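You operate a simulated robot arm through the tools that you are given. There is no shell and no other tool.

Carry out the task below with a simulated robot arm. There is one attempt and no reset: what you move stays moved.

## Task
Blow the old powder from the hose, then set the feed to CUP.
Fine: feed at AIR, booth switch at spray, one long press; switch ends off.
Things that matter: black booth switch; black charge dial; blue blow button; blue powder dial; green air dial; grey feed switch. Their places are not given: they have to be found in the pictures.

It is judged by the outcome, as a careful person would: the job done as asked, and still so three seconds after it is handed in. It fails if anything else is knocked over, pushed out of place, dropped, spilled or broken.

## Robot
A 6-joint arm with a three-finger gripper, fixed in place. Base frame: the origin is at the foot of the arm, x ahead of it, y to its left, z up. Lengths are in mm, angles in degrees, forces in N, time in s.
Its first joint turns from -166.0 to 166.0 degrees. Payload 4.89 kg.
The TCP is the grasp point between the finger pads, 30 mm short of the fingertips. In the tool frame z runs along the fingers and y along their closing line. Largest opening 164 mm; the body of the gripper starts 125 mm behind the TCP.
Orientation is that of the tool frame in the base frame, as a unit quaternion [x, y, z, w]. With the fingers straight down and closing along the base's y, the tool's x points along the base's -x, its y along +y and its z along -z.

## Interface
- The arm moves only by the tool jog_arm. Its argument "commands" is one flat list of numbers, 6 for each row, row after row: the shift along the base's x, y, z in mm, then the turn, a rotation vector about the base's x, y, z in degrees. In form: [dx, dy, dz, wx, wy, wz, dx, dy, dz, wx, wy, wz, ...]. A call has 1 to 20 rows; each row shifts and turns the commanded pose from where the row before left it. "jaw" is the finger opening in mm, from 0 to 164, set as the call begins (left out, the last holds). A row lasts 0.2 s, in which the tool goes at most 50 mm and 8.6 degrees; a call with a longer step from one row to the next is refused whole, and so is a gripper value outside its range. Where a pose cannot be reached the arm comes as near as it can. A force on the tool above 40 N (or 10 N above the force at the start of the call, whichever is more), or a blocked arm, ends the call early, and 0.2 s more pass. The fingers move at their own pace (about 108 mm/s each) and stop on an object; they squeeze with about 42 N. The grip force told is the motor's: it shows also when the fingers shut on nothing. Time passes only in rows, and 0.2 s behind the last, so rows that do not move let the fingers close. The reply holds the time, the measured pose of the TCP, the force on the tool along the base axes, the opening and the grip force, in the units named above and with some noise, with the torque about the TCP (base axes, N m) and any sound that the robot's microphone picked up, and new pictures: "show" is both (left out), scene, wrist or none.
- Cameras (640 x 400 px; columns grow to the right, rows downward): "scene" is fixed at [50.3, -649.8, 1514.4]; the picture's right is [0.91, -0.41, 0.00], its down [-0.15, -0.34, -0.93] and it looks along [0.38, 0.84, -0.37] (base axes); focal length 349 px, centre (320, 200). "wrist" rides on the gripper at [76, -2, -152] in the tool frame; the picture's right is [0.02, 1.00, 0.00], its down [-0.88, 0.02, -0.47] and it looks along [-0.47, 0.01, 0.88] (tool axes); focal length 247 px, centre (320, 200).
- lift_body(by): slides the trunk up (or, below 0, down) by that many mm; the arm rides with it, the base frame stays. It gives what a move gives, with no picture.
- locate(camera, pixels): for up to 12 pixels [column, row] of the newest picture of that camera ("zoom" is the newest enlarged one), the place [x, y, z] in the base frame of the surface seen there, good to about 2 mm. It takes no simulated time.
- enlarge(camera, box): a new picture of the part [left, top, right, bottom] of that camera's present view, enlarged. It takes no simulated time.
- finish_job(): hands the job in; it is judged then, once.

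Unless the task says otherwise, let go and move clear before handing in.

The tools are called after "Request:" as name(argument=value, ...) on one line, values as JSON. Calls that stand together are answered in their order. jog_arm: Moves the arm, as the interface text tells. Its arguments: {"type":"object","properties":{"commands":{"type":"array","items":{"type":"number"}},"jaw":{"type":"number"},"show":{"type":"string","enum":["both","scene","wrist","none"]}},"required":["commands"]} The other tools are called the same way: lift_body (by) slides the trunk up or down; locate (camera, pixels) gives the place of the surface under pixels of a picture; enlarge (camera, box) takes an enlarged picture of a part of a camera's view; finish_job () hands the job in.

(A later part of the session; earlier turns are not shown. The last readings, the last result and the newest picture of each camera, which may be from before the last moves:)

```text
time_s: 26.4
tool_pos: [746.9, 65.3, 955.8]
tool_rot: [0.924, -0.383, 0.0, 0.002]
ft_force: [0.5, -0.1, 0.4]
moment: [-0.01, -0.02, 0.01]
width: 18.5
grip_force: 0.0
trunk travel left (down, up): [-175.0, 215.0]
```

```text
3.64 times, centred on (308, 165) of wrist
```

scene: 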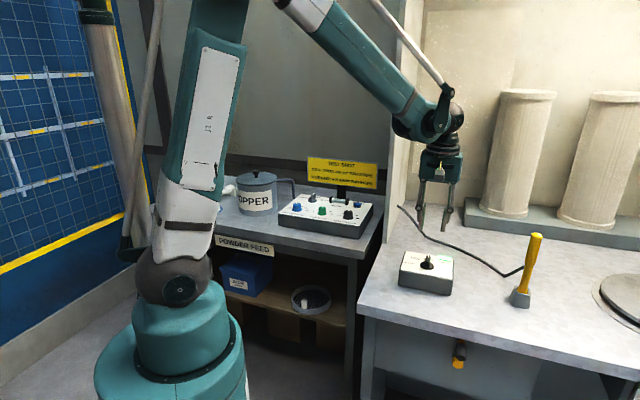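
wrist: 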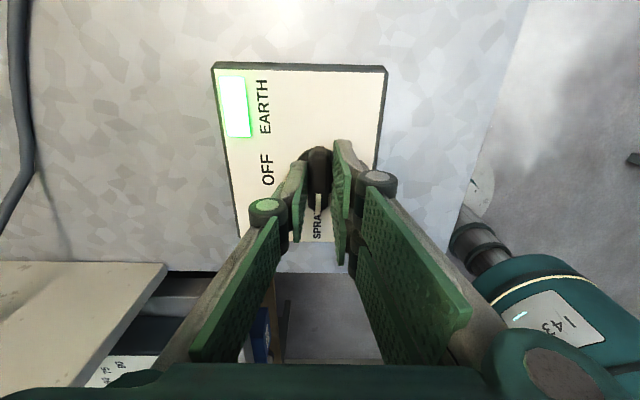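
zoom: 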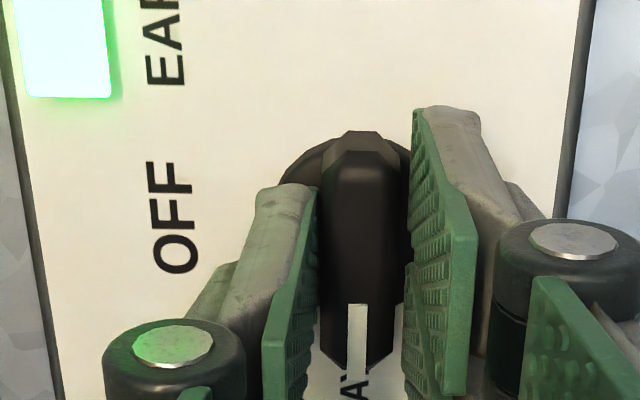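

The bar now points at SPRAY. I'll open, lift, and verify.

Request:
jog_arm(commands=[0, 0, 0, 0, 0, 0, 0, 0, 0, 0, 0, 0, 0, 0, 25, 0, 0, 0, 0, 0, 40, 0, 0, 0, 0, 0, 40, 0, 0, 0, 0, 0, 0, 0, 0, 0], jaw=50)

Request:
enlarge(camera="wrist", box=[220, 70, 396, 180])

Request:
enlarge(camera="scene", box=[395, 240, 459, 300])

```text
time_s: 27.8
tool_pos: [745.0, 66.6, 1059.8]
tool_rot: [0.924, -0.382, -0.001, 0.001]
ft_force: [0.0, 0.5, 0.5]
moment: [0.0, -0.09, -0.01]
width: 50.1
grip_force: 0.1
trunk travel left (down, up): [-175.0, 215.0]
```

scene: 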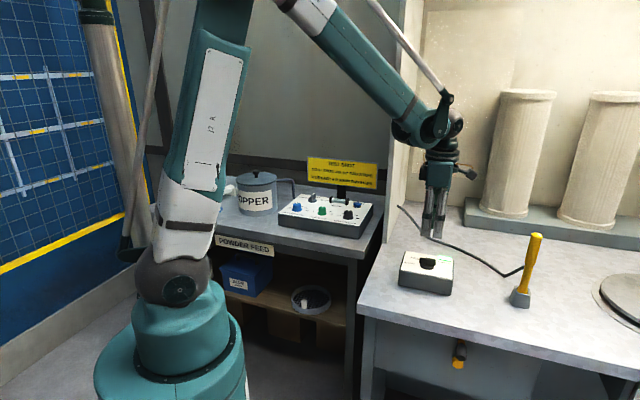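
wrist: 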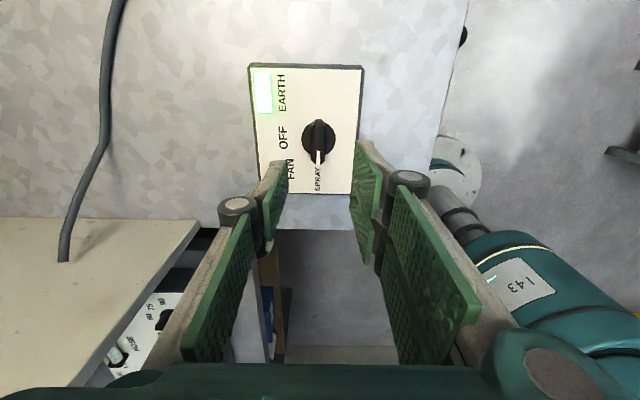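

```text
3.64 times, centred on (308, 125) of wrist
```

zoom: 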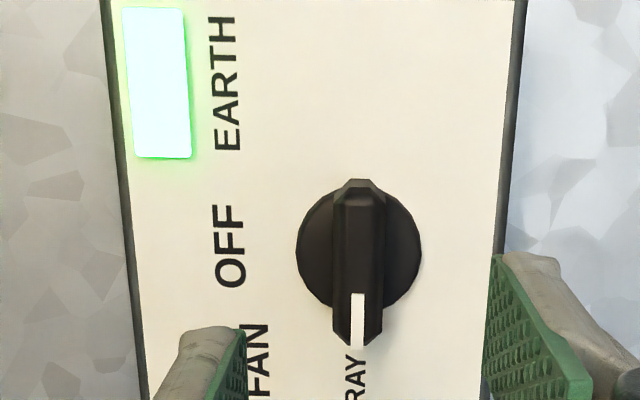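

```text
6.67 times, centred on (427, 270) of scene
```

zoom: 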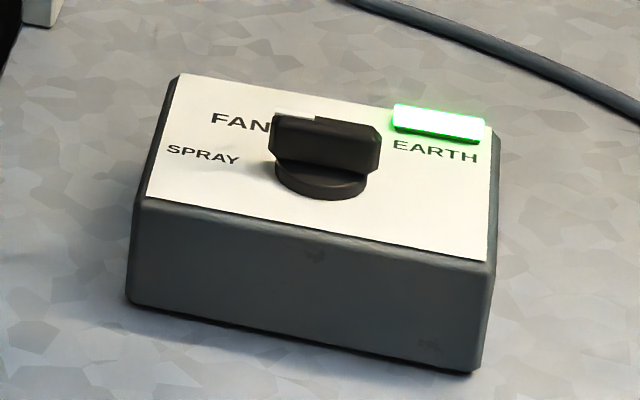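

Both views confirm the pointer on SPRAY and the box unmoved. Now I'll go back around the partition to above the BLOW button near (781,572), turning −90°.

Request:
jog_arm(commands=[-23.44, 37.73, 5, 0, 0, -7.5, -23.44, 37.73, 5, 0, 0, -7.5, -23.44, 37.73, 0, 0, 0, -7.5, -23.44, 37.73, 0, 0, 0, -7.5, -23.44, 37.73, 0, 0, 0, -7.5, -23.44, 37.73, 0, 0, 0, -7.5, -23.44, 37.73, 0, 0, 0, -7.5, -23.44, 37.73, 0, 0, 0, -7.5, -23.44, 37.73, 0, 0, 0, -7.5, -23.44, 37.73, 0, 0, 0, -7.5, -23.44, 37.73, 0, 0, 0, -7.5, -23.44, 37.73, 0, 0, 0, -7.5, 44, 6.6, 0, 0, 0, 0, 44, 6.6, 0, 0, 0, 0, 44, 6.6, 0, 0, 0, 0, 44, 6.6, 0, 0, 0, 0, 44, 6.6, 0, 0, 0, 0, 44, 6.6, 0, 0, 0, 0, 44, 6.6, 0, 0, 0, 0, 0, 0, 0, 0, 0, 0], jaw=50)

Request:
enlarge(camera="wrist", box=[240, 90, 400, 190])

```text
time_s: 32.0
tool_pos: [775.3, 566.2, 1068.9]
tool_rot: [-0.383, 0.924, 0.002, -0.001]
ft_force: [-0.2, -0.3, -1.0]
moment: [-0.02, 0.08, 0.01]
width: 50.0
grip_force: 0.2
trunk travel left (down, up): [-175.0, 215.0]
```

scene: 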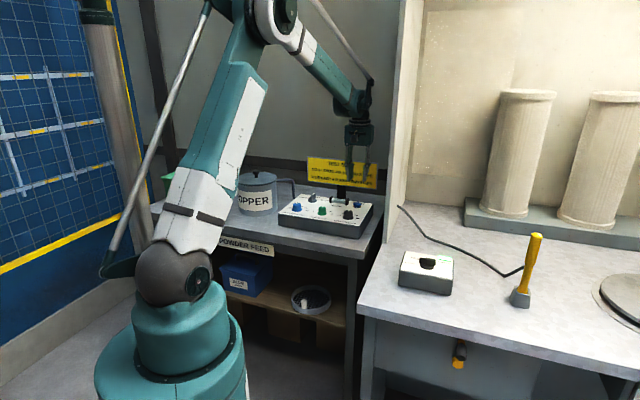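
wrist: 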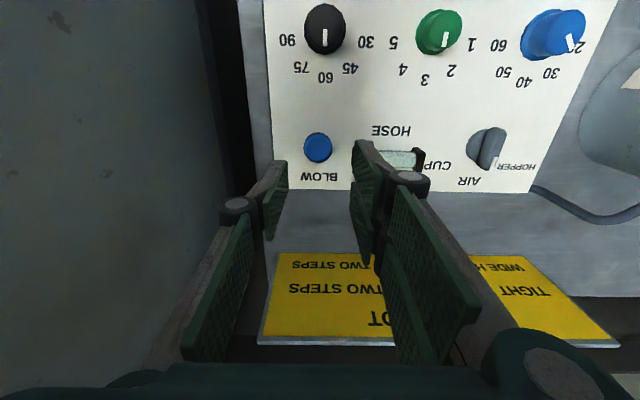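

```text
4.00 times, centred on (320, 140) of wrist
```

zoom: 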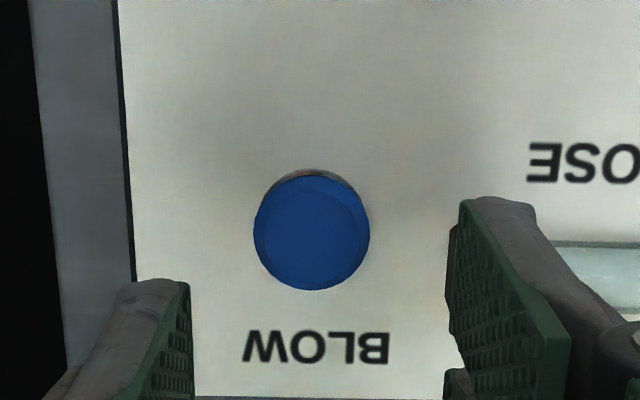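

The button is centred at zoom (311,233). The feed switch at (487,148) deserves a check too, so I'll enlarge it and locate the button.

Request:
locate(camera="zoom", pixels=[[311, 233], [257, 233], [366, 233], [311, 180], [311, 285], [311, 173], [270, 200], [350, 270]])

Request:
enlarge(camera="wrist", box=[400, 100, 560, 200])

Request:
enlarge(camera="scene", box=[285, 185, 365, 235])

```text
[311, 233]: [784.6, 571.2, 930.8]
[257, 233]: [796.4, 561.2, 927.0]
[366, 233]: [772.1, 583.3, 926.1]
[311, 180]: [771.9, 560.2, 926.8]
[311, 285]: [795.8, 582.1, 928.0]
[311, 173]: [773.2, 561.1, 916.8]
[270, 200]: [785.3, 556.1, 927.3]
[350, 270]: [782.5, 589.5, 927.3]
```

```text
4.00 times, centred on (480, 150) of wrist
```

zoom: 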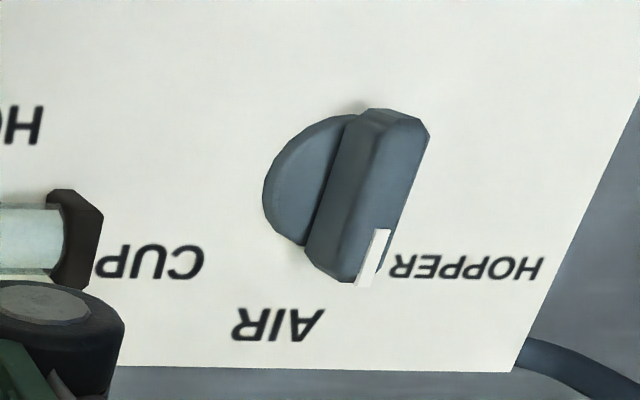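

```text
8.00 times, centred on (325, 210) of scene
```

zoom: 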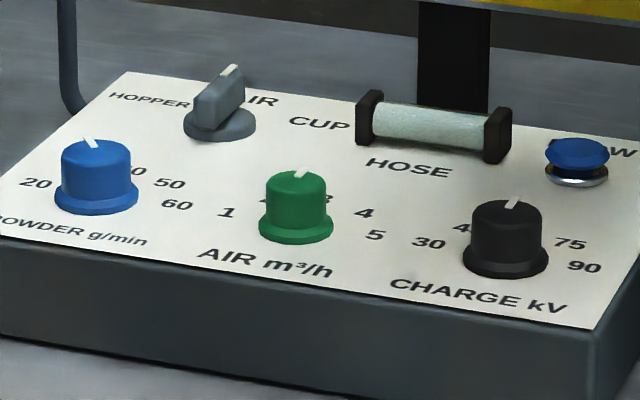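

Feed is still at AIR and the button centre is about (784,571.7), top z≈930.5. I'll close the jaws, move over it, and descend to leave the tips ~7 mm above.

Request:
jog_arm(commands=[8.4, 4.5, 0, 0, 0, 0, 0, 0, -25, 0, 0, 0, 0, 0, -25, 0, 0, 0, 0, 0, -25, 0, 0, 0, 0, 0, -25, 0, 0, 0, 0, 0, 0, 0, 0, 0, 0, 0, 0, 0, 0, 0], jaw=0)

Request:
enlarge(camera="wrist", box=[240, 120, 400, 220])

Request:
enlarge(camera="scene", box=[310, 150, 390, 215])

```text
time_s: 33.6
tool_pos: [780.9, 566.7, 969.0]
tool_rot: [-0.383, 0.924, 0.001, -0.001]
ft_force: [0.9, -0.4, -0.5]
moment: [-0.04, 0.02, -0.01]
width: 0.0
grip_force: 41.6
trunk travel left (down, up): [-175.0, 215.0]
```

scene: 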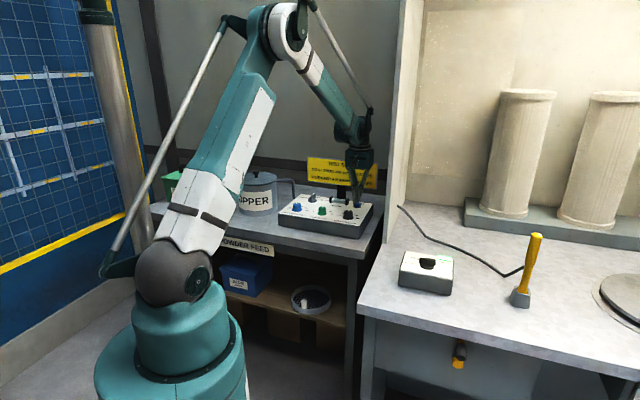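
wrist: 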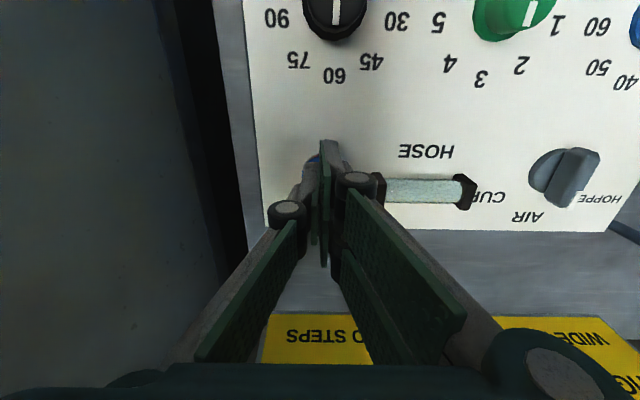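

```text
4.00 times, centred on (320, 170) of wrist
```

zoom: 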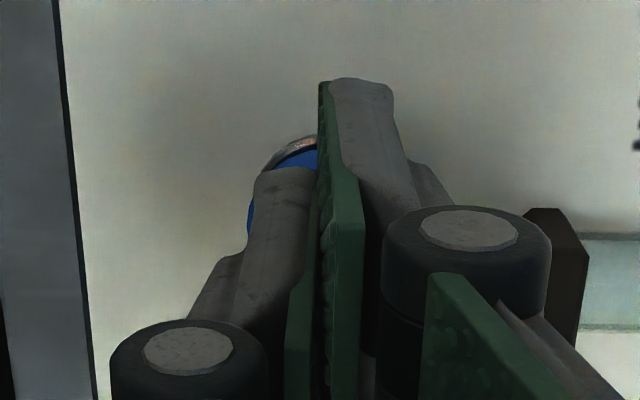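

```text
6.15 times, centred on (350, 182) of scene
```

zoom: 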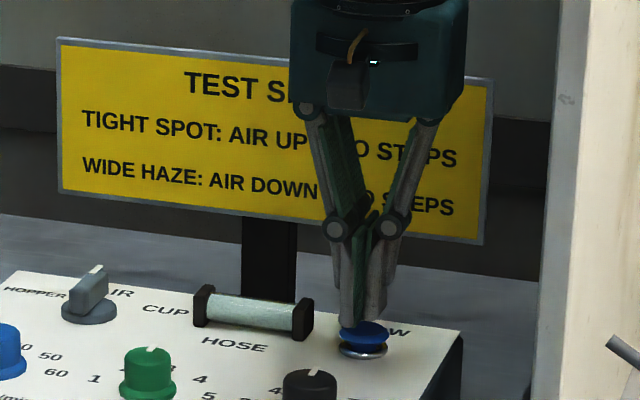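

The fingertips are above the button, about 4 mm short of its centre (measured (780.9,566.7)). I'll shift (+2.5,+3.2) and lower slightly without touching.

Request:
jog_arm(commands=[2.5, 3.2, 0, 0, 0, 0, 0, 0, -3, 0, 0, 0, 0, 0, 0, 0, 0, 0], show="wrist")

Request:
enlarge(camera="wrist", box=[240, 120, 400, 220])

Request:
enlarge(camera="scene", box=[320, 180, 380, 220])

```text
time_s: 34.4
tool_pos: [782.2, 571.4, 966.2]
tool_rot: [-0.383, 0.924, 0.002, -0.001]
ft_force: [-0.1, -0.8, -0.5]
moment: [-0.02, 0.02, 0.0]
width: 0.0
grip_force: 41.6
trunk travel left (down, up): [-175.0, 215.0]
```

wrist: 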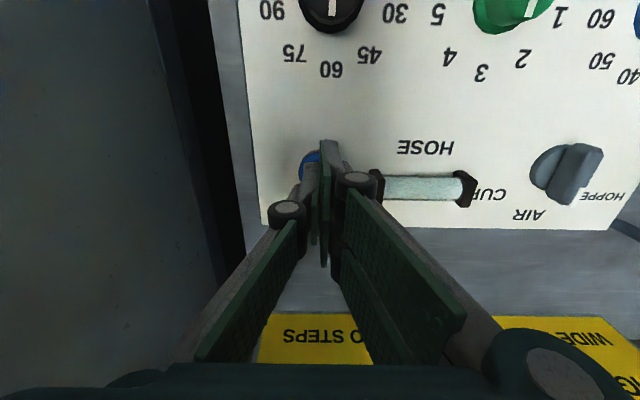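

```text
4.00 times, centred on (320, 170) of wrist
```

zoom: 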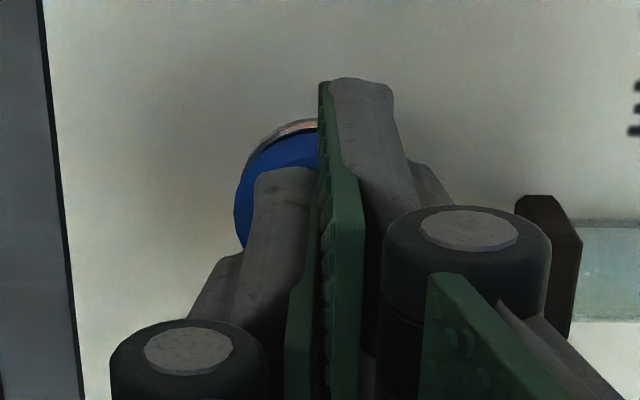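

```text
10.00 times, centred on (350, 200) of scene
```

zoom: 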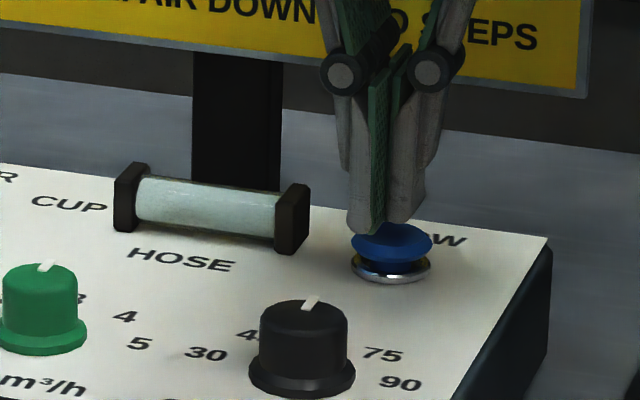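

Tips are now centred over the button within ~1.5 mm and about 5 mm above it. I'll lower gently to make contact.

Request:
jog_arm(commands=[0.8, -0.8, -2, 0, 0, 0, 0, 0, -2, 0, 0, 0, 0, 0, -1, 0, 0, 0, 0, 0, -1, 0, 0, 0], show="none")

```text
time_s: 35.4
tool_pos: [784.8, 570.8, 960.6]
tool_rot: [-0.383, 0.924, 0.002, 0.0]
ft_force: [0.6, -0.8, 0.4]
moment: [0.05, 0.03, -0.02]
width: 0.2
grip_force: 42.2
trunk travel left (down, up): [-175.0, 215.0]
```

No contact yet (Fz ≈ 0.4 N). I'll continue down 3 mm in 1 mm steps.

Request:
jog_arm(commands=[0, 0, -1, 0, 0, 0, 0, 0, -1, 0, 0, 0, 0, 0, -1, 0, 0, 0], show="none")

```text
time_s: 36.2
tool_pos: [783.7, 571.1, 959.0]
tool_rot: [-0.383, 0.924, 0.001, -0.001]
ft_force: [-0.4, -0.4, 0.1]
moment: [0.03, -0.01, 0.0]
width: 0.2
grip_force: 41.6
trunk travel left (down, up): [-175.0, 215.0]
```

Still no contact at z≈959; continuing down.

Request:
jog_arm(commands=[0, 0, -1, 0, 0, 0, 0, 0, -1, 0, 0, 0, 0, 0, -1, 0, 0, 0], show="none")

Request:
enlarge(camera="scene", box=[320, 180, 380, 220])

```text
time_s: 37.0
tool_pos: [785.6, 570.0, 955.9]
tool_rot: [-0.382, 0.924, 0.002, -0.001]
ft_force: [-0.2, 0.5, -0.2]
moment: [0.04, 0.02, 0.01]
width: 5.9
grip_force: 45.2
trunk travel left (down, up): [-175.0, 215.0]
```

```text
10.00 times, centred on (350, 200) of scene
```

zoom: 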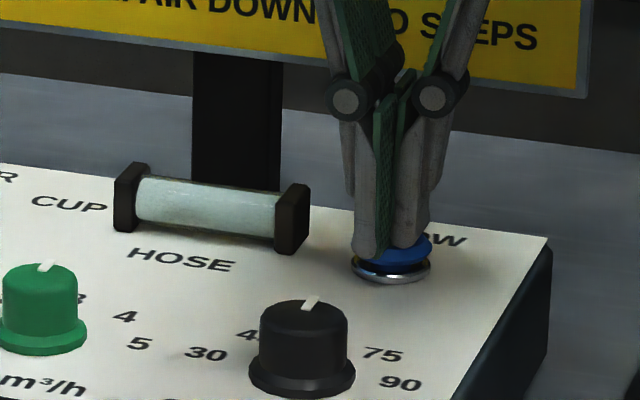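

Fingers report 5.9 mm opening, so something is wedging between the tips. I'll look at the wrist view before moving further.

Request:
enlarge(camera="wrist", box=[260, 130, 380, 210])

Request:
enlarge(camera="scene", box=[344, 190, 374, 212])

```text
5.00 times, centred on (320, 170) of wrist
```

zoom: 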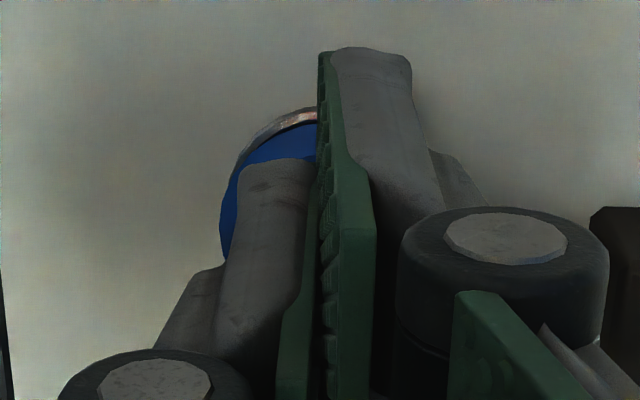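

```text
16.00 times, centred on (359, 201) of scene
```

zoom: 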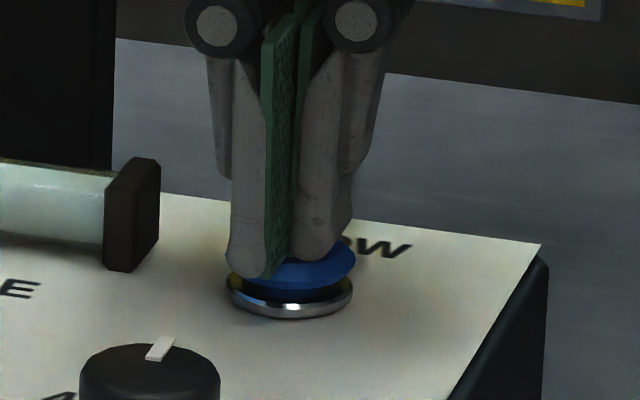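

The tips sit on the cap and are centred on it in the scene zoom. I'll take a still reading to see whether the 5.9 mm opening and forces persist.

Request:
jog_arm(commands=[0, 0, 0, 0, 0, 0], show="both")

Request:
enlarge(camera="scene", box=[344, 184, 374, 206])

```text
time_s: 37.4
tool_pos: [786.7, 571.4, 954.4]
tool_rot: [-0.384, 0.923, 0.002, -0.001]
ft_force: [0.9, -0.2, 0.5]
moment: [0.0, -0.01, -0.03]
width: 6.3
grip_force: 45.0
trunk travel left (down, up): [-175.0, 215.0]
```

scene: 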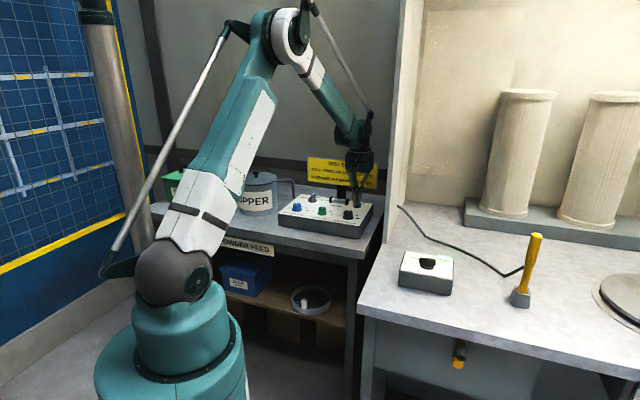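
wrist: 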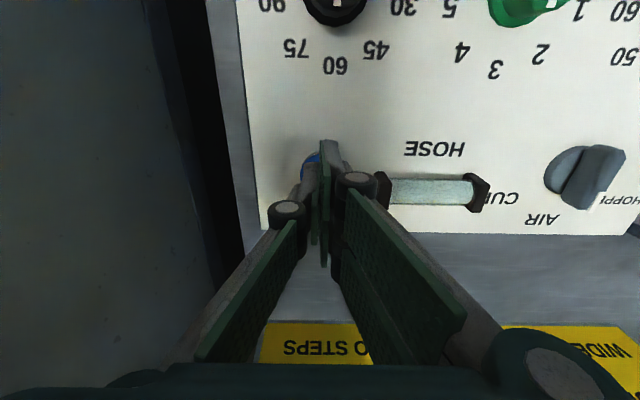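

```text
16.00 times, centred on (359, 195) of scene
```

zoom: 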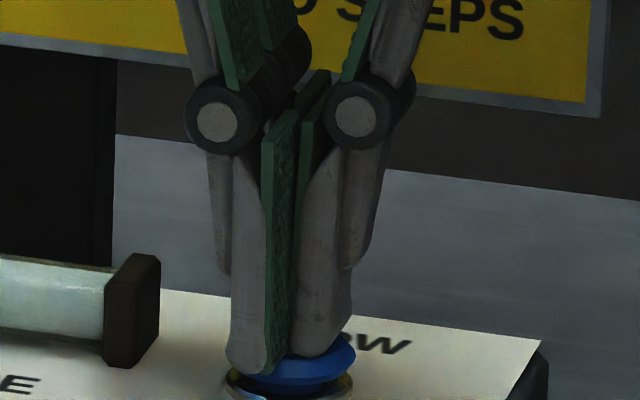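

Width 6.3 mm persists with near-zero vertical force and no sound reported, so the button doesn't appear pressed yet. I'll look closer at the tips before deciding.

Request:
enlarge(camera="wrist", box=[290, 135, 354, 175])

Request:
enlarge(camera="scene", box=[352, 194, 370, 208])

```text
10.00 times, centred on (322, 155) of wrist
```

zoom: 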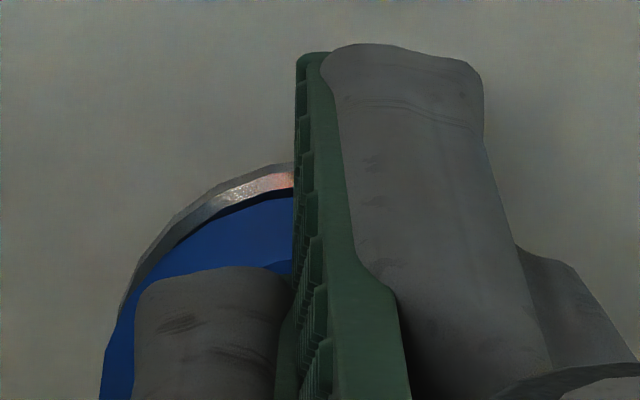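

```text
16.00 times, centred on (361, 201) of scene
```

zoom: 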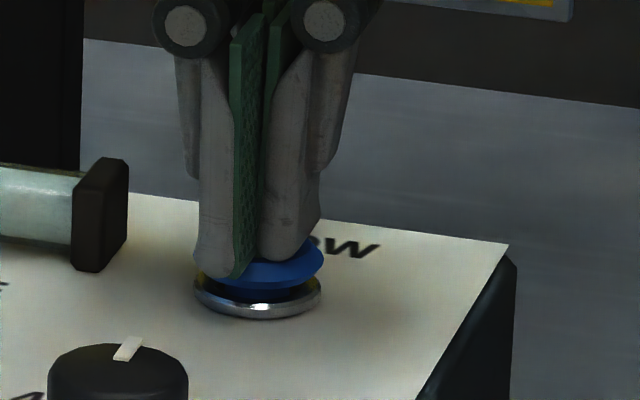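

The view suggests one prong on one side and two on the other, so the tips may be sitting unevenly on the cap. I'll locate the cap surface and finger tips to see whether the cap has moved.

Request:
locate(camera="zoom", pixels=[[305, 262], [285, 270], [318, 255], [260, 280], [215, 270], [240, 272], [280, 255], [300, 245], [300, 300], [260, 310], [215, 290], [310, 235]])

Request:
locate(camera="wrist", pixels=[[312, 158], [316, 156], [307, 165], [304, 170], [310, 160], [333, 145], [330, 150], [312, 168], [308, 155]])

```text
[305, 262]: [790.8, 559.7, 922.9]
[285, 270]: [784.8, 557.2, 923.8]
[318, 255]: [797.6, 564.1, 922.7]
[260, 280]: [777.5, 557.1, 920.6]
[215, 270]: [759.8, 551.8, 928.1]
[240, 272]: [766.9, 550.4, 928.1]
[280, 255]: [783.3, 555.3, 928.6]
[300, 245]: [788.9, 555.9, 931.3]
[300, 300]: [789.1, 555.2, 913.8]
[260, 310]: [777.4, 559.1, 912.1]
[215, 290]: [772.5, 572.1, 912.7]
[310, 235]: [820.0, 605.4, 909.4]
```

```text
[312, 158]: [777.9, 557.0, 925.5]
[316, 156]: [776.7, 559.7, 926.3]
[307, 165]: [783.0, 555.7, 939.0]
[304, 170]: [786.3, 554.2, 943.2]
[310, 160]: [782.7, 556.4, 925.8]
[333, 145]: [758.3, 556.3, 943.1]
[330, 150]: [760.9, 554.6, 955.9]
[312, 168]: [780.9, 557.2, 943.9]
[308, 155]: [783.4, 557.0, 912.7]
```

The cap edge now reads z≈923–926 versus 927 before, so it has moved down ~3 mm with almost no force. I'll continue down 2 mm and read forces.

Request:
jog_arm(commands=[0, 0, -1, 0, 0, 0, 0, 0, -1, 0, 0, 0], show="wrist")

Request:
enlarge(camera="scene", box=[326, 186, 374, 216])

```text
time_s: 38.0
tool_pos: [786.0, 570.7, 953.7]
tool_rot: [-0.383, 0.924, 0.002, -0.001]
ft_force: [1.0, -0.9, 1.6]
moment: [-0.01, -0.02, 0.0]
width: 5.9
grip_force: 45.0
trunk travel left (down, up): [-175.0, 215.0]
```

wrist: 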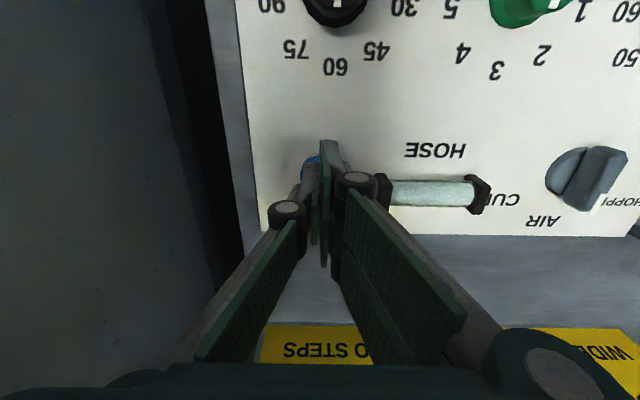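

```text
13.33 times, centred on (350, 201) of scene
```

zoom: 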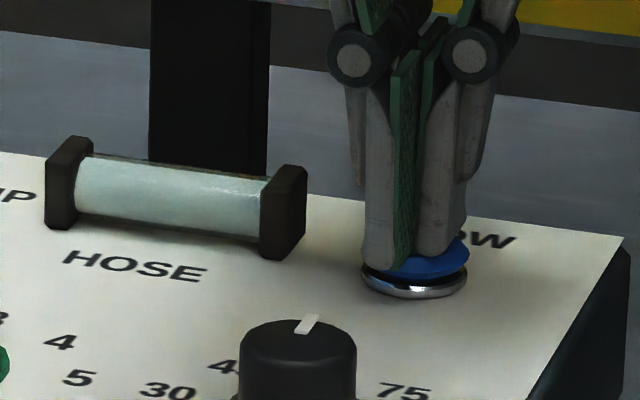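

The cap is lower and Fz is rising slightly (1.6 N). Continuing down 2 mm more.

Request:
jog_arm(commands=[0, 0, -1, 0, 0, 0, 0, 0, -1, 0, 0, 0], show="wrist")

Request:
enlarge(camera="scene", box=[326, 186, 374, 216])

```text
time_s: 38.6
tool_pos: [784.0, 570.4, 951.5]
tool_rot: [-0.383, 0.924, 0.002, 0.0]
ft_force: [0.3, -0.8, 1.7]
moment: [0.01, -0.05, 0.0]
width: 5.9
grip_force: 44.6
trunk travel left (down, up): [-175.0, 215.0]
```

wrist: 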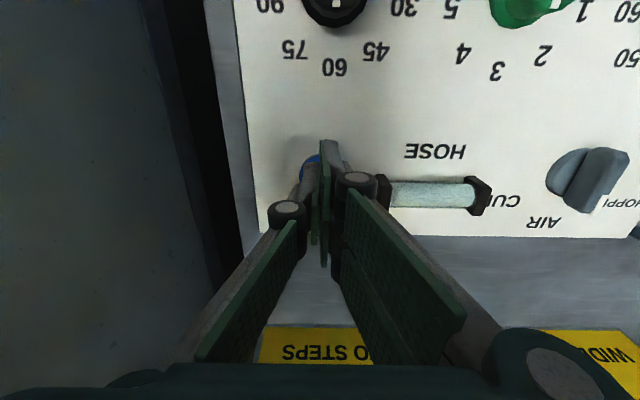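

```text
13.33 times, centred on (350, 201) of scene
```

zoom: 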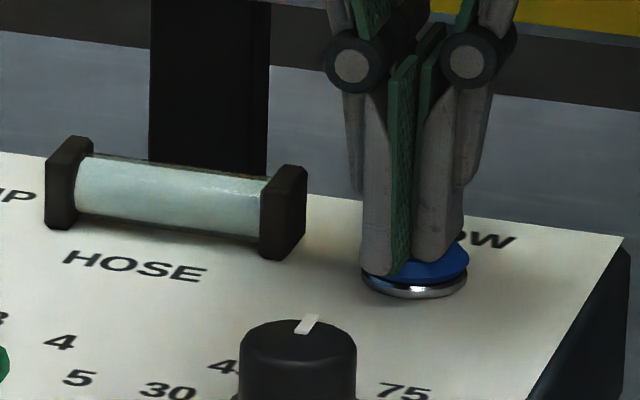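

Fz 1.7 N and the cap is nearly down to the ring. Pressing 2 mm further in small steps.

Request:
jog_arm(commands=[0, 0, -1, 0, 0, 0, 0, 0, -1, 0, 0, 0], show="scene")

Request:
enlarge(camera="scene", box=[326, 186, 374, 216])

```text
time_s: 39.2
tool_pos: [785.6, 570.9, 948.7]
tool_rot: [-0.383, 0.924, 0.002, 0.0]
ft_force: [1.1, 4.6, 8.6]
moment: [0.16, -0.03, -0.01]
width: 6.0
grip_force: 45.0
trunk travel left (down, up): [-175.0, 215.0]
```

scene: 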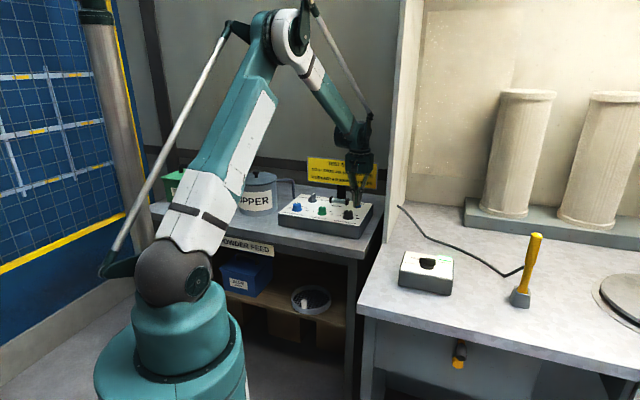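

```text
13.33 times, centred on (350, 201) of scene
```

zoom: 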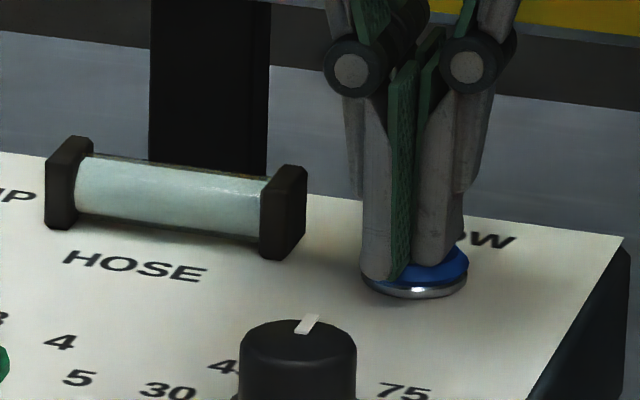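

Fz is now 8.6 N and the cap is almost at the ring, with the powder not yet moving. I'll press 1.5 mm further and hold about 2 s.

Request:
jog_arm(commands=[0, 0, -0.8, 0, 0, 0, 0, 0, -0.7, 0, 0, 0, 0, 0, 0, 0, 0, 0, 0, 0, 0, 0, 0, 0, 0, 0, 0, 0, 0, 0, 0, 0, 0, 0, 0, 0], show="scene")

Request:
enlarge(camera="scene", box=[326, 186, 374, 216])

```text
time_s: 40.6
tool_pos: [783.5, 570.4, 948.4]
tool_rot: [-0.383, 0.924, 0.002, -0.001]
ft_force: [5.1, -0.6, 16.0]
moment: [0.01, -0.12, -0.02]
width: 6.1
grip_force: 44.6
trunk travel left (down, up): [-175.0, 215.0]
```

scene: 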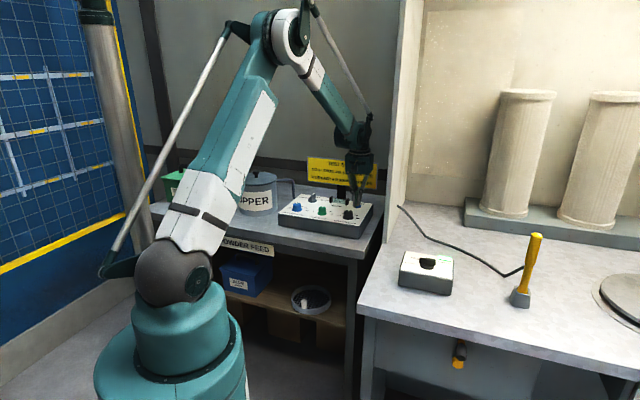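

```text
13.33 times, centred on (350, 201) of scene
```

zoom: 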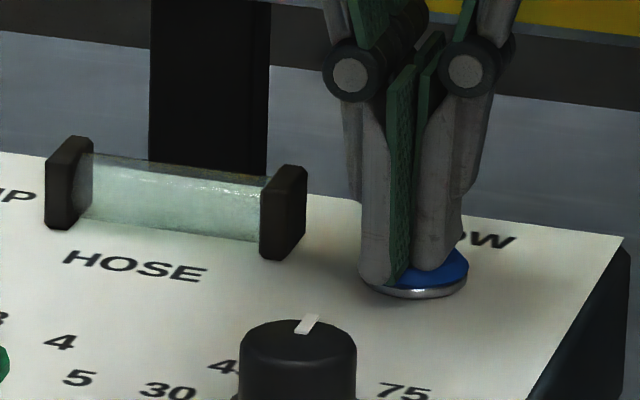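

The powder in the hose window is dropping (top of the tube now clear), so the press is registering. I'll keep holding.

Request:
jog_arm(commands=[0, 0, 0, 0, 0, 0, 0, 0, 0, 0, 0, 0, 0, 0, 0, 0, 0, 0, 0, 0, 0, 0, 0, 0, 0, 0, 0, 0, 0, 0, 0, 0, 0, 0, 0, 0, 0, 0, 0, 0, 0, 0, 0, 0, 0, 0, 0, 0], show="scene")

Request:
enlarge(camera="scene", box=[326, 186, 374, 216])

```text
time_s: 42.4
tool_pos: [783.6, 570.3, 949.5]
tool_rot: [-0.382, 0.924, 0.002, -0.001]
ft_force: [1.3, -3.2, 14.5]
moment: [-0.07, -0.04, -0.01]
width: 6.1
grip_force: 44.7
trunk travel left (down, up): [-175.0, 215.0]
```

scene: 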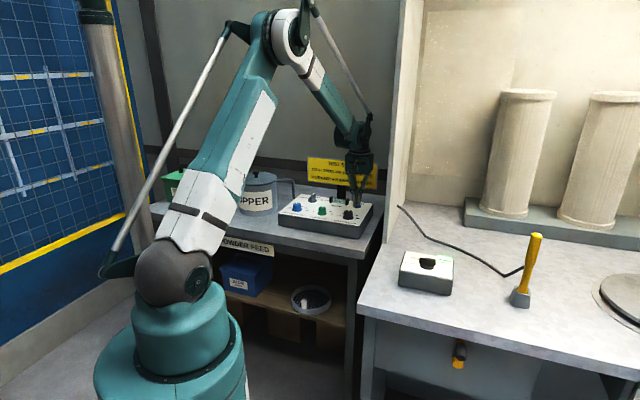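

```text
13.33 times, centred on (350, 201) of scene
```

zoom: 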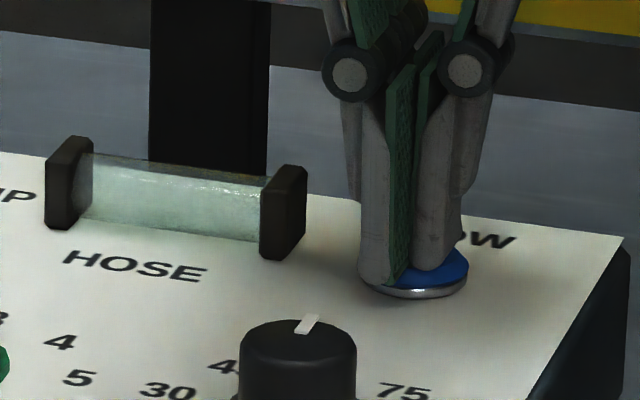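

The level looks unchanged since the last picture, so the press may be just at its threshold. I'll press 1.5 mm deeper (force stays well under 40 N) and keep holding.

Request:
jog_arm(commands=[0, 0, -0.8, 0, 0, 0, 0, 0, -0.7, 0, 0, 0, 0, 0, 0, 0, 0, 0, 0, 0, 0, 0, 0, 0, 0, 0, 0, 0, 0, 0], show="scene")

Request:
enlarge(camera="scene", box=[326, 186, 374, 216])

```text
time_s: 43.6
tool_pos: [784.5, 569.7, 947.9]
tool_rot: [-0.383, 0.924, 0.002, 0.0]
ft_force: [4.9, -4.9, 21.3]
moment: [-0.1, -0.11, 0.0]
width: 6.2
grip_force: 45.2
trunk travel left (down, up): [-175.0, 215.0]
```

scene: 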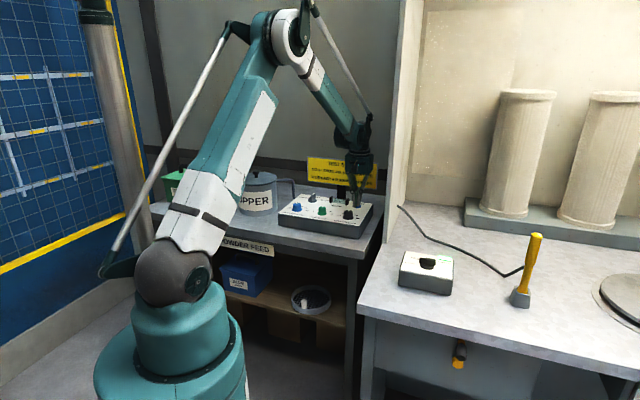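

```text
13.33 times, centred on (350, 201) of scene
```

zoom: 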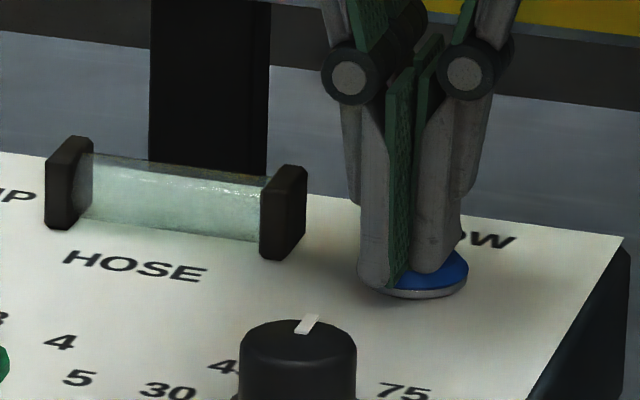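

The tube's "powder line" coincides with the panel's back edge seen through the glass, so the tube may actually be clear now. I'll check from the wrist camera while still holding.

Request:
jog_arm(commands=[0, 0, 0, 0, 0, 0, 0, 0, 0, 0, 0, 0, 0, 0, 0, 0, 0, 0, 0, 0, 0, 0, 0, 0], show="both")

Request:
enlarge(camera="wrist", box=[360, 130, 520, 230])

Request:
enlarge(camera="scene", box=[326, 190, 352, 208])

```text
time_s: 44.6
tool_pos: [783.2, 569.9, 948.1]
tool_rot: [-0.383, 0.924, 0.002, 0.0]
ft_force: [4.0, -4.5, 21.6]
moment: [-0.1, -0.14, -0.01]
width: 5.9
grip_force: 45.1
trunk travel left (down, up): [-175.0, 215.0]
```

scene: 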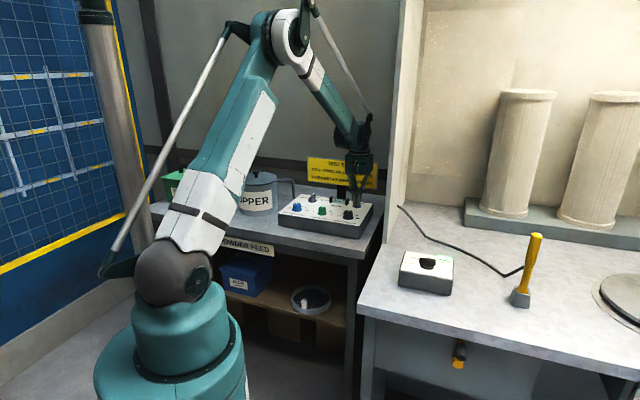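
wrist: 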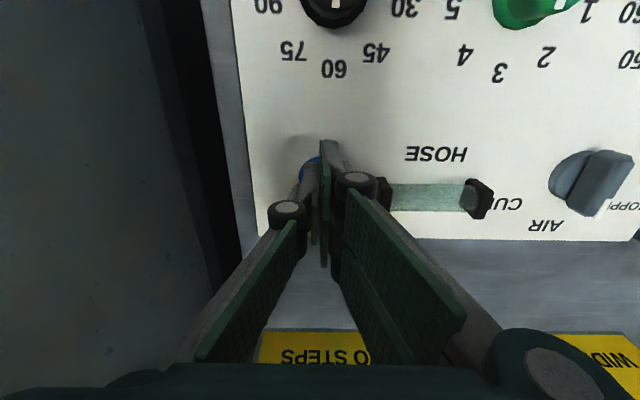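

```text
4.00 times, centred on (440, 180) of wrist
```

zoom: 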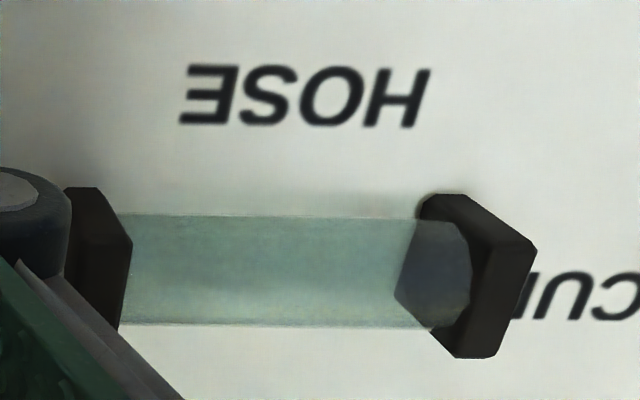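

```text
16.00 times, centred on (339, 199) of scene
```

zoom: 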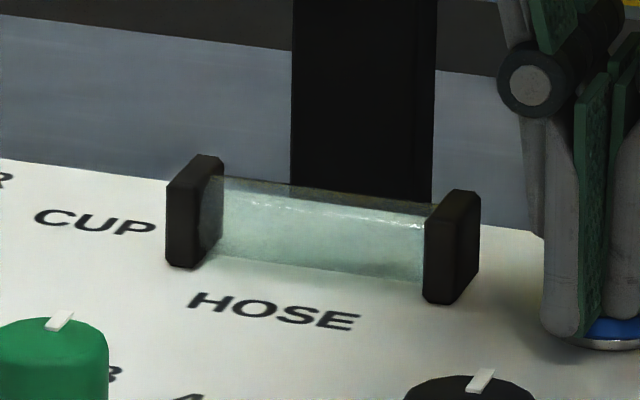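

The wrist zoom shows the tube transparent (the far end cap is visible through the glass): the hose is clear. I'll release the button and lift straight up.

Request:
jog_arm(commands=[0, 0, 4, 0, 0, 0, 0, 0, 12, 0, 0, 0, 0, 0, 30, 0, 0, 0, 0, 0, 40, 0, 0, 0, 0, 0, 35, 0, 0, 0, 0, 0, 0, 0, 0, 0], jaw=0)

Request:
enlarge(camera="wrist", box=[240, 80, 560, 200])

Request:
enlarge(camera="scene", box=[285, 185, 375, 240])

```text
time_s: 46.0
tool_pos: [783.6, 571.0, 1066.1]
tool_rot: [-0.382, 0.924, 0.001, 0.0]
ft_force: [-0.7, 0.1, -0.1]
moment: [0.05, -0.09, -0.02]
width: 0.0
grip_force: 45.4
trunk travel left (down, up): [-175.0, 215.0]
```

scene: 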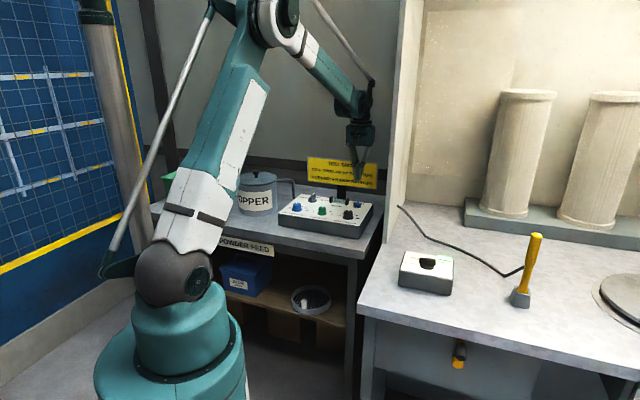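
wrist: 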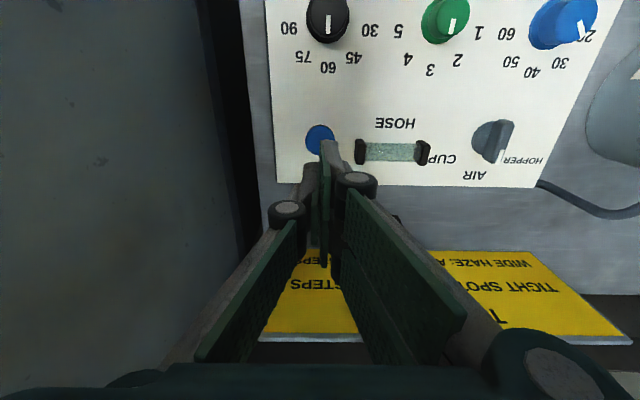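

```text
2.00 times, centred on (400, 140) of wrist
```

zoom: 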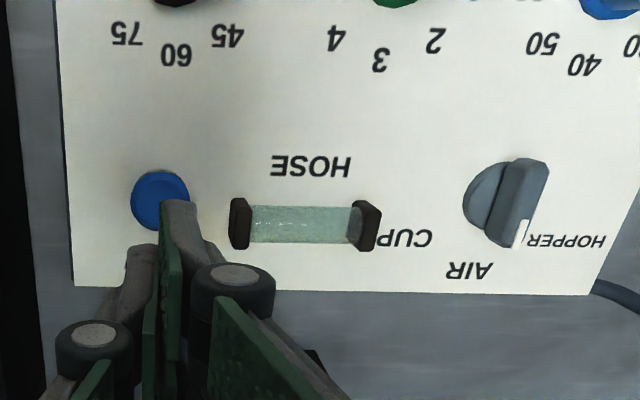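

```text
7.11 times, centred on (330, 212) of scene
```

zoom: 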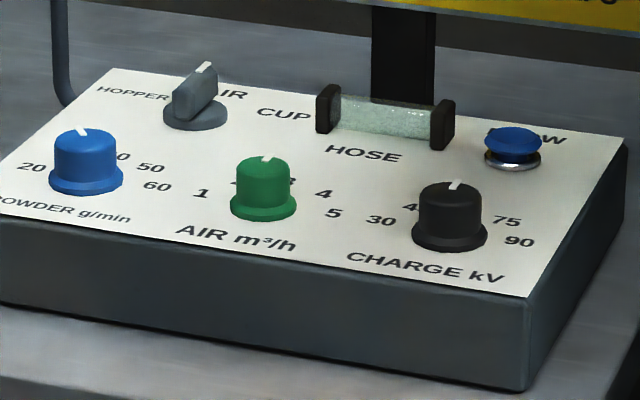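

The button is back up. The tube now has a speckled look; I'll zoom in further to be sure it's clear.

Request:
enlarge(camera="wrist", box=[344, 125, 444, 185])

Request:
enlarge(camera="scene", box=[326, 190, 352, 208])

```text
6.40 times, centred on (394, 155) of wrist
```

zoom: 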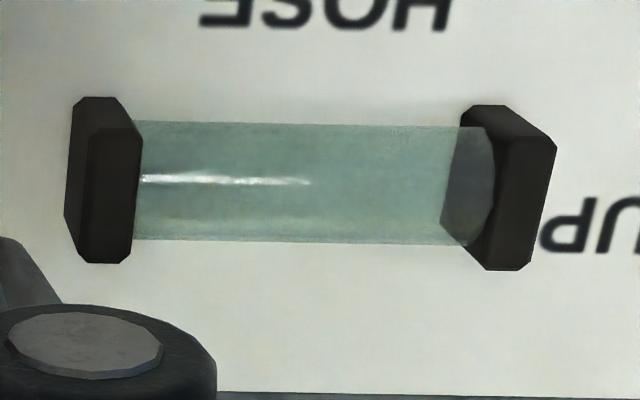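

```text
16.00 times, centred on (339, 199) of scene
```

zoom: 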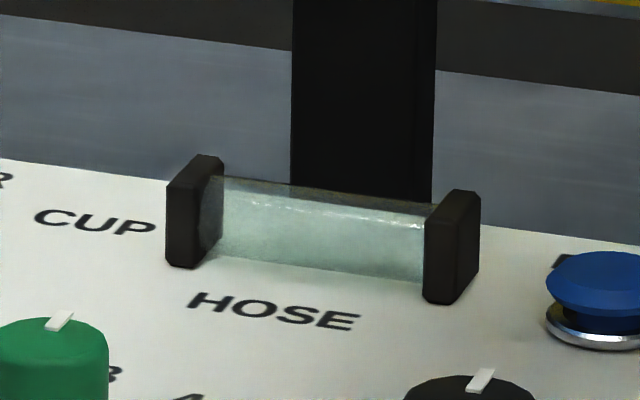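

The glass is clear with the end cap visible through it. Now I return around the partition to the booth switch, turning +90° so the jaws straddle the bar at SPRAY.

Request:
jog_arm(commands=[-44, -6.6, 0, 0, 0, 0, -44, -6.6, 0, 0, 0, 0, -44, -6.6, 0, 0, 0, 0, -44, -6.6, 0, 0, 0, 0, -44, -6.6, 0, 0, 0, 0, -44, -6.6, 0, 0, 0, 0, -44, -6.6, 0, 0, 0, 0, 22.4, -38.2, 0, 0, 0, 7.5, 22.4, -38.2, 0, 0, 0, 7.5, 22.4, -38.2, 0, 0, 0, 7.5, 22.4, -38.2, 0, 0, 0, 7.5, 22.4, -38.2, 0, 0, 0, 7.5, 22.4, -38.2, 0, 0, 0, 7.5, 22.4, -38.2, 0, 0, 0, 7.5, 22.4, -38.2, 0, 0, 0, 7.5, 22.4, -38.2, 0, 0, 0, 7.5, 22.4, -38.2, 0, 0, 0, 7.5, 22.4, -38.2, 0, 0, 0, 7.5, 22.4, -38.2, 0, 0, 0, 7.5, 0, 0, 0, 0, 0, 0], jaw=50)

Request:
enlarge(camera="wrist", box=[240, 80, 400, 180])

```text
time_s: 50.2
tool_pos: [741.5, 64.2, 1070.2]
tool_rot: [0.925, -0.381, -0.001, 0.003]
ft_force: [0.2, -0.2, 0.1]
moment: [0.03, 0.06, 0.01]
width: 50.3
grip_force: 0.1
trunk travel left (down, up): [-175.0, 215.0]
```

scene: 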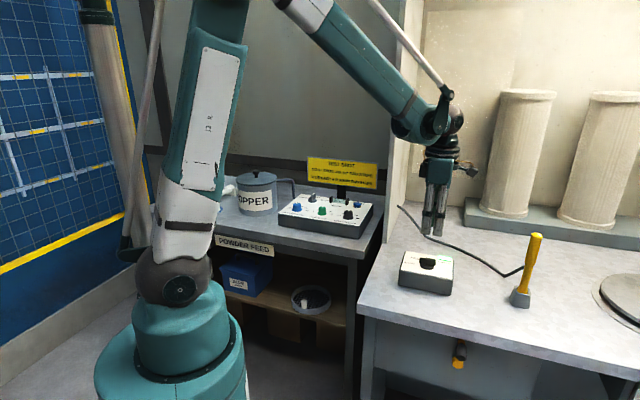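
wrist: 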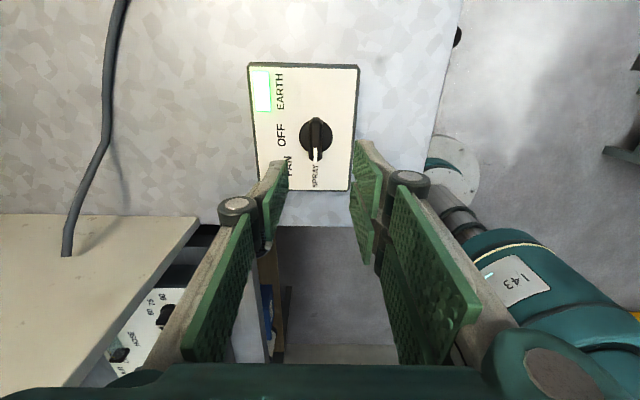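

```text
4.00 times, centred on (320, 130) of wrist
```

zoom: 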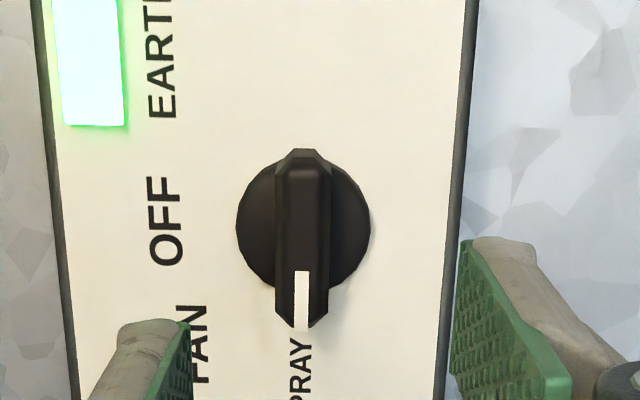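

The switch is still on SPRAY; from the image offset the TCP needs about (+5,+2). I'll shift and descend to z≈1000 and recheck.

Request:
jog_arm(commands=[5, 2, -35, 0, 0, 0, 0, 0, -35, 0, 0, 0, 0, 0, 0, 0, 0, 0, 0, 0, 0, 0, 0, 0], jaw=50, show="wrist")

Request:
enlarge(camera="wrist", box=[256, 120, 384, 200])

```text
time_s: 51.2
tool_pos: [750.5, 66.7, 996.4]
tool_rot: [0.924, -0.383, -0.001, 0.002]
ft_force: [-0.7, -1.1, 0.0]
moment: [-0.05, 0.09, 0.03]
width: 50.0
grip_force: 0.0
trunk travel left (down, up): [-175.0, 215.0]
```

wrist: 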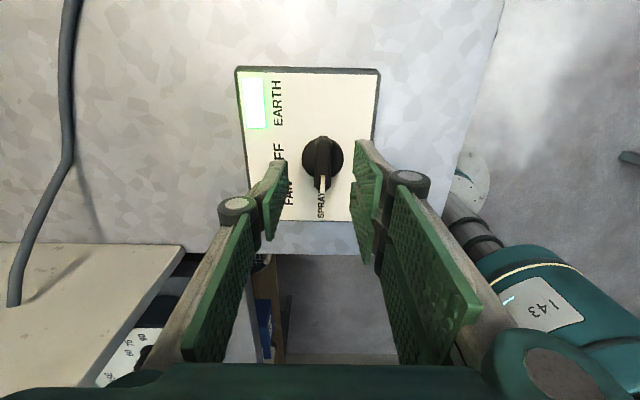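

```text
5.00 times, centred on (320, 160) of wrist
```

zoom: 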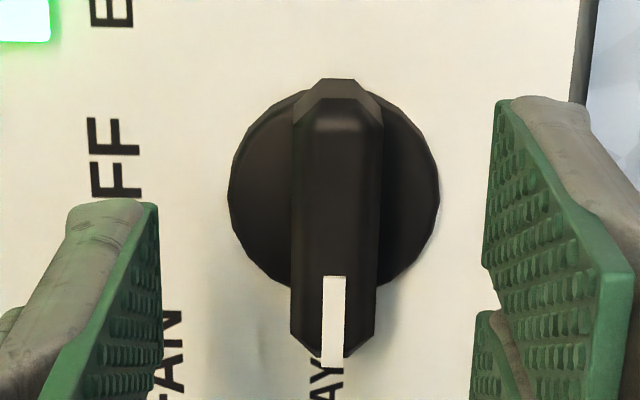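

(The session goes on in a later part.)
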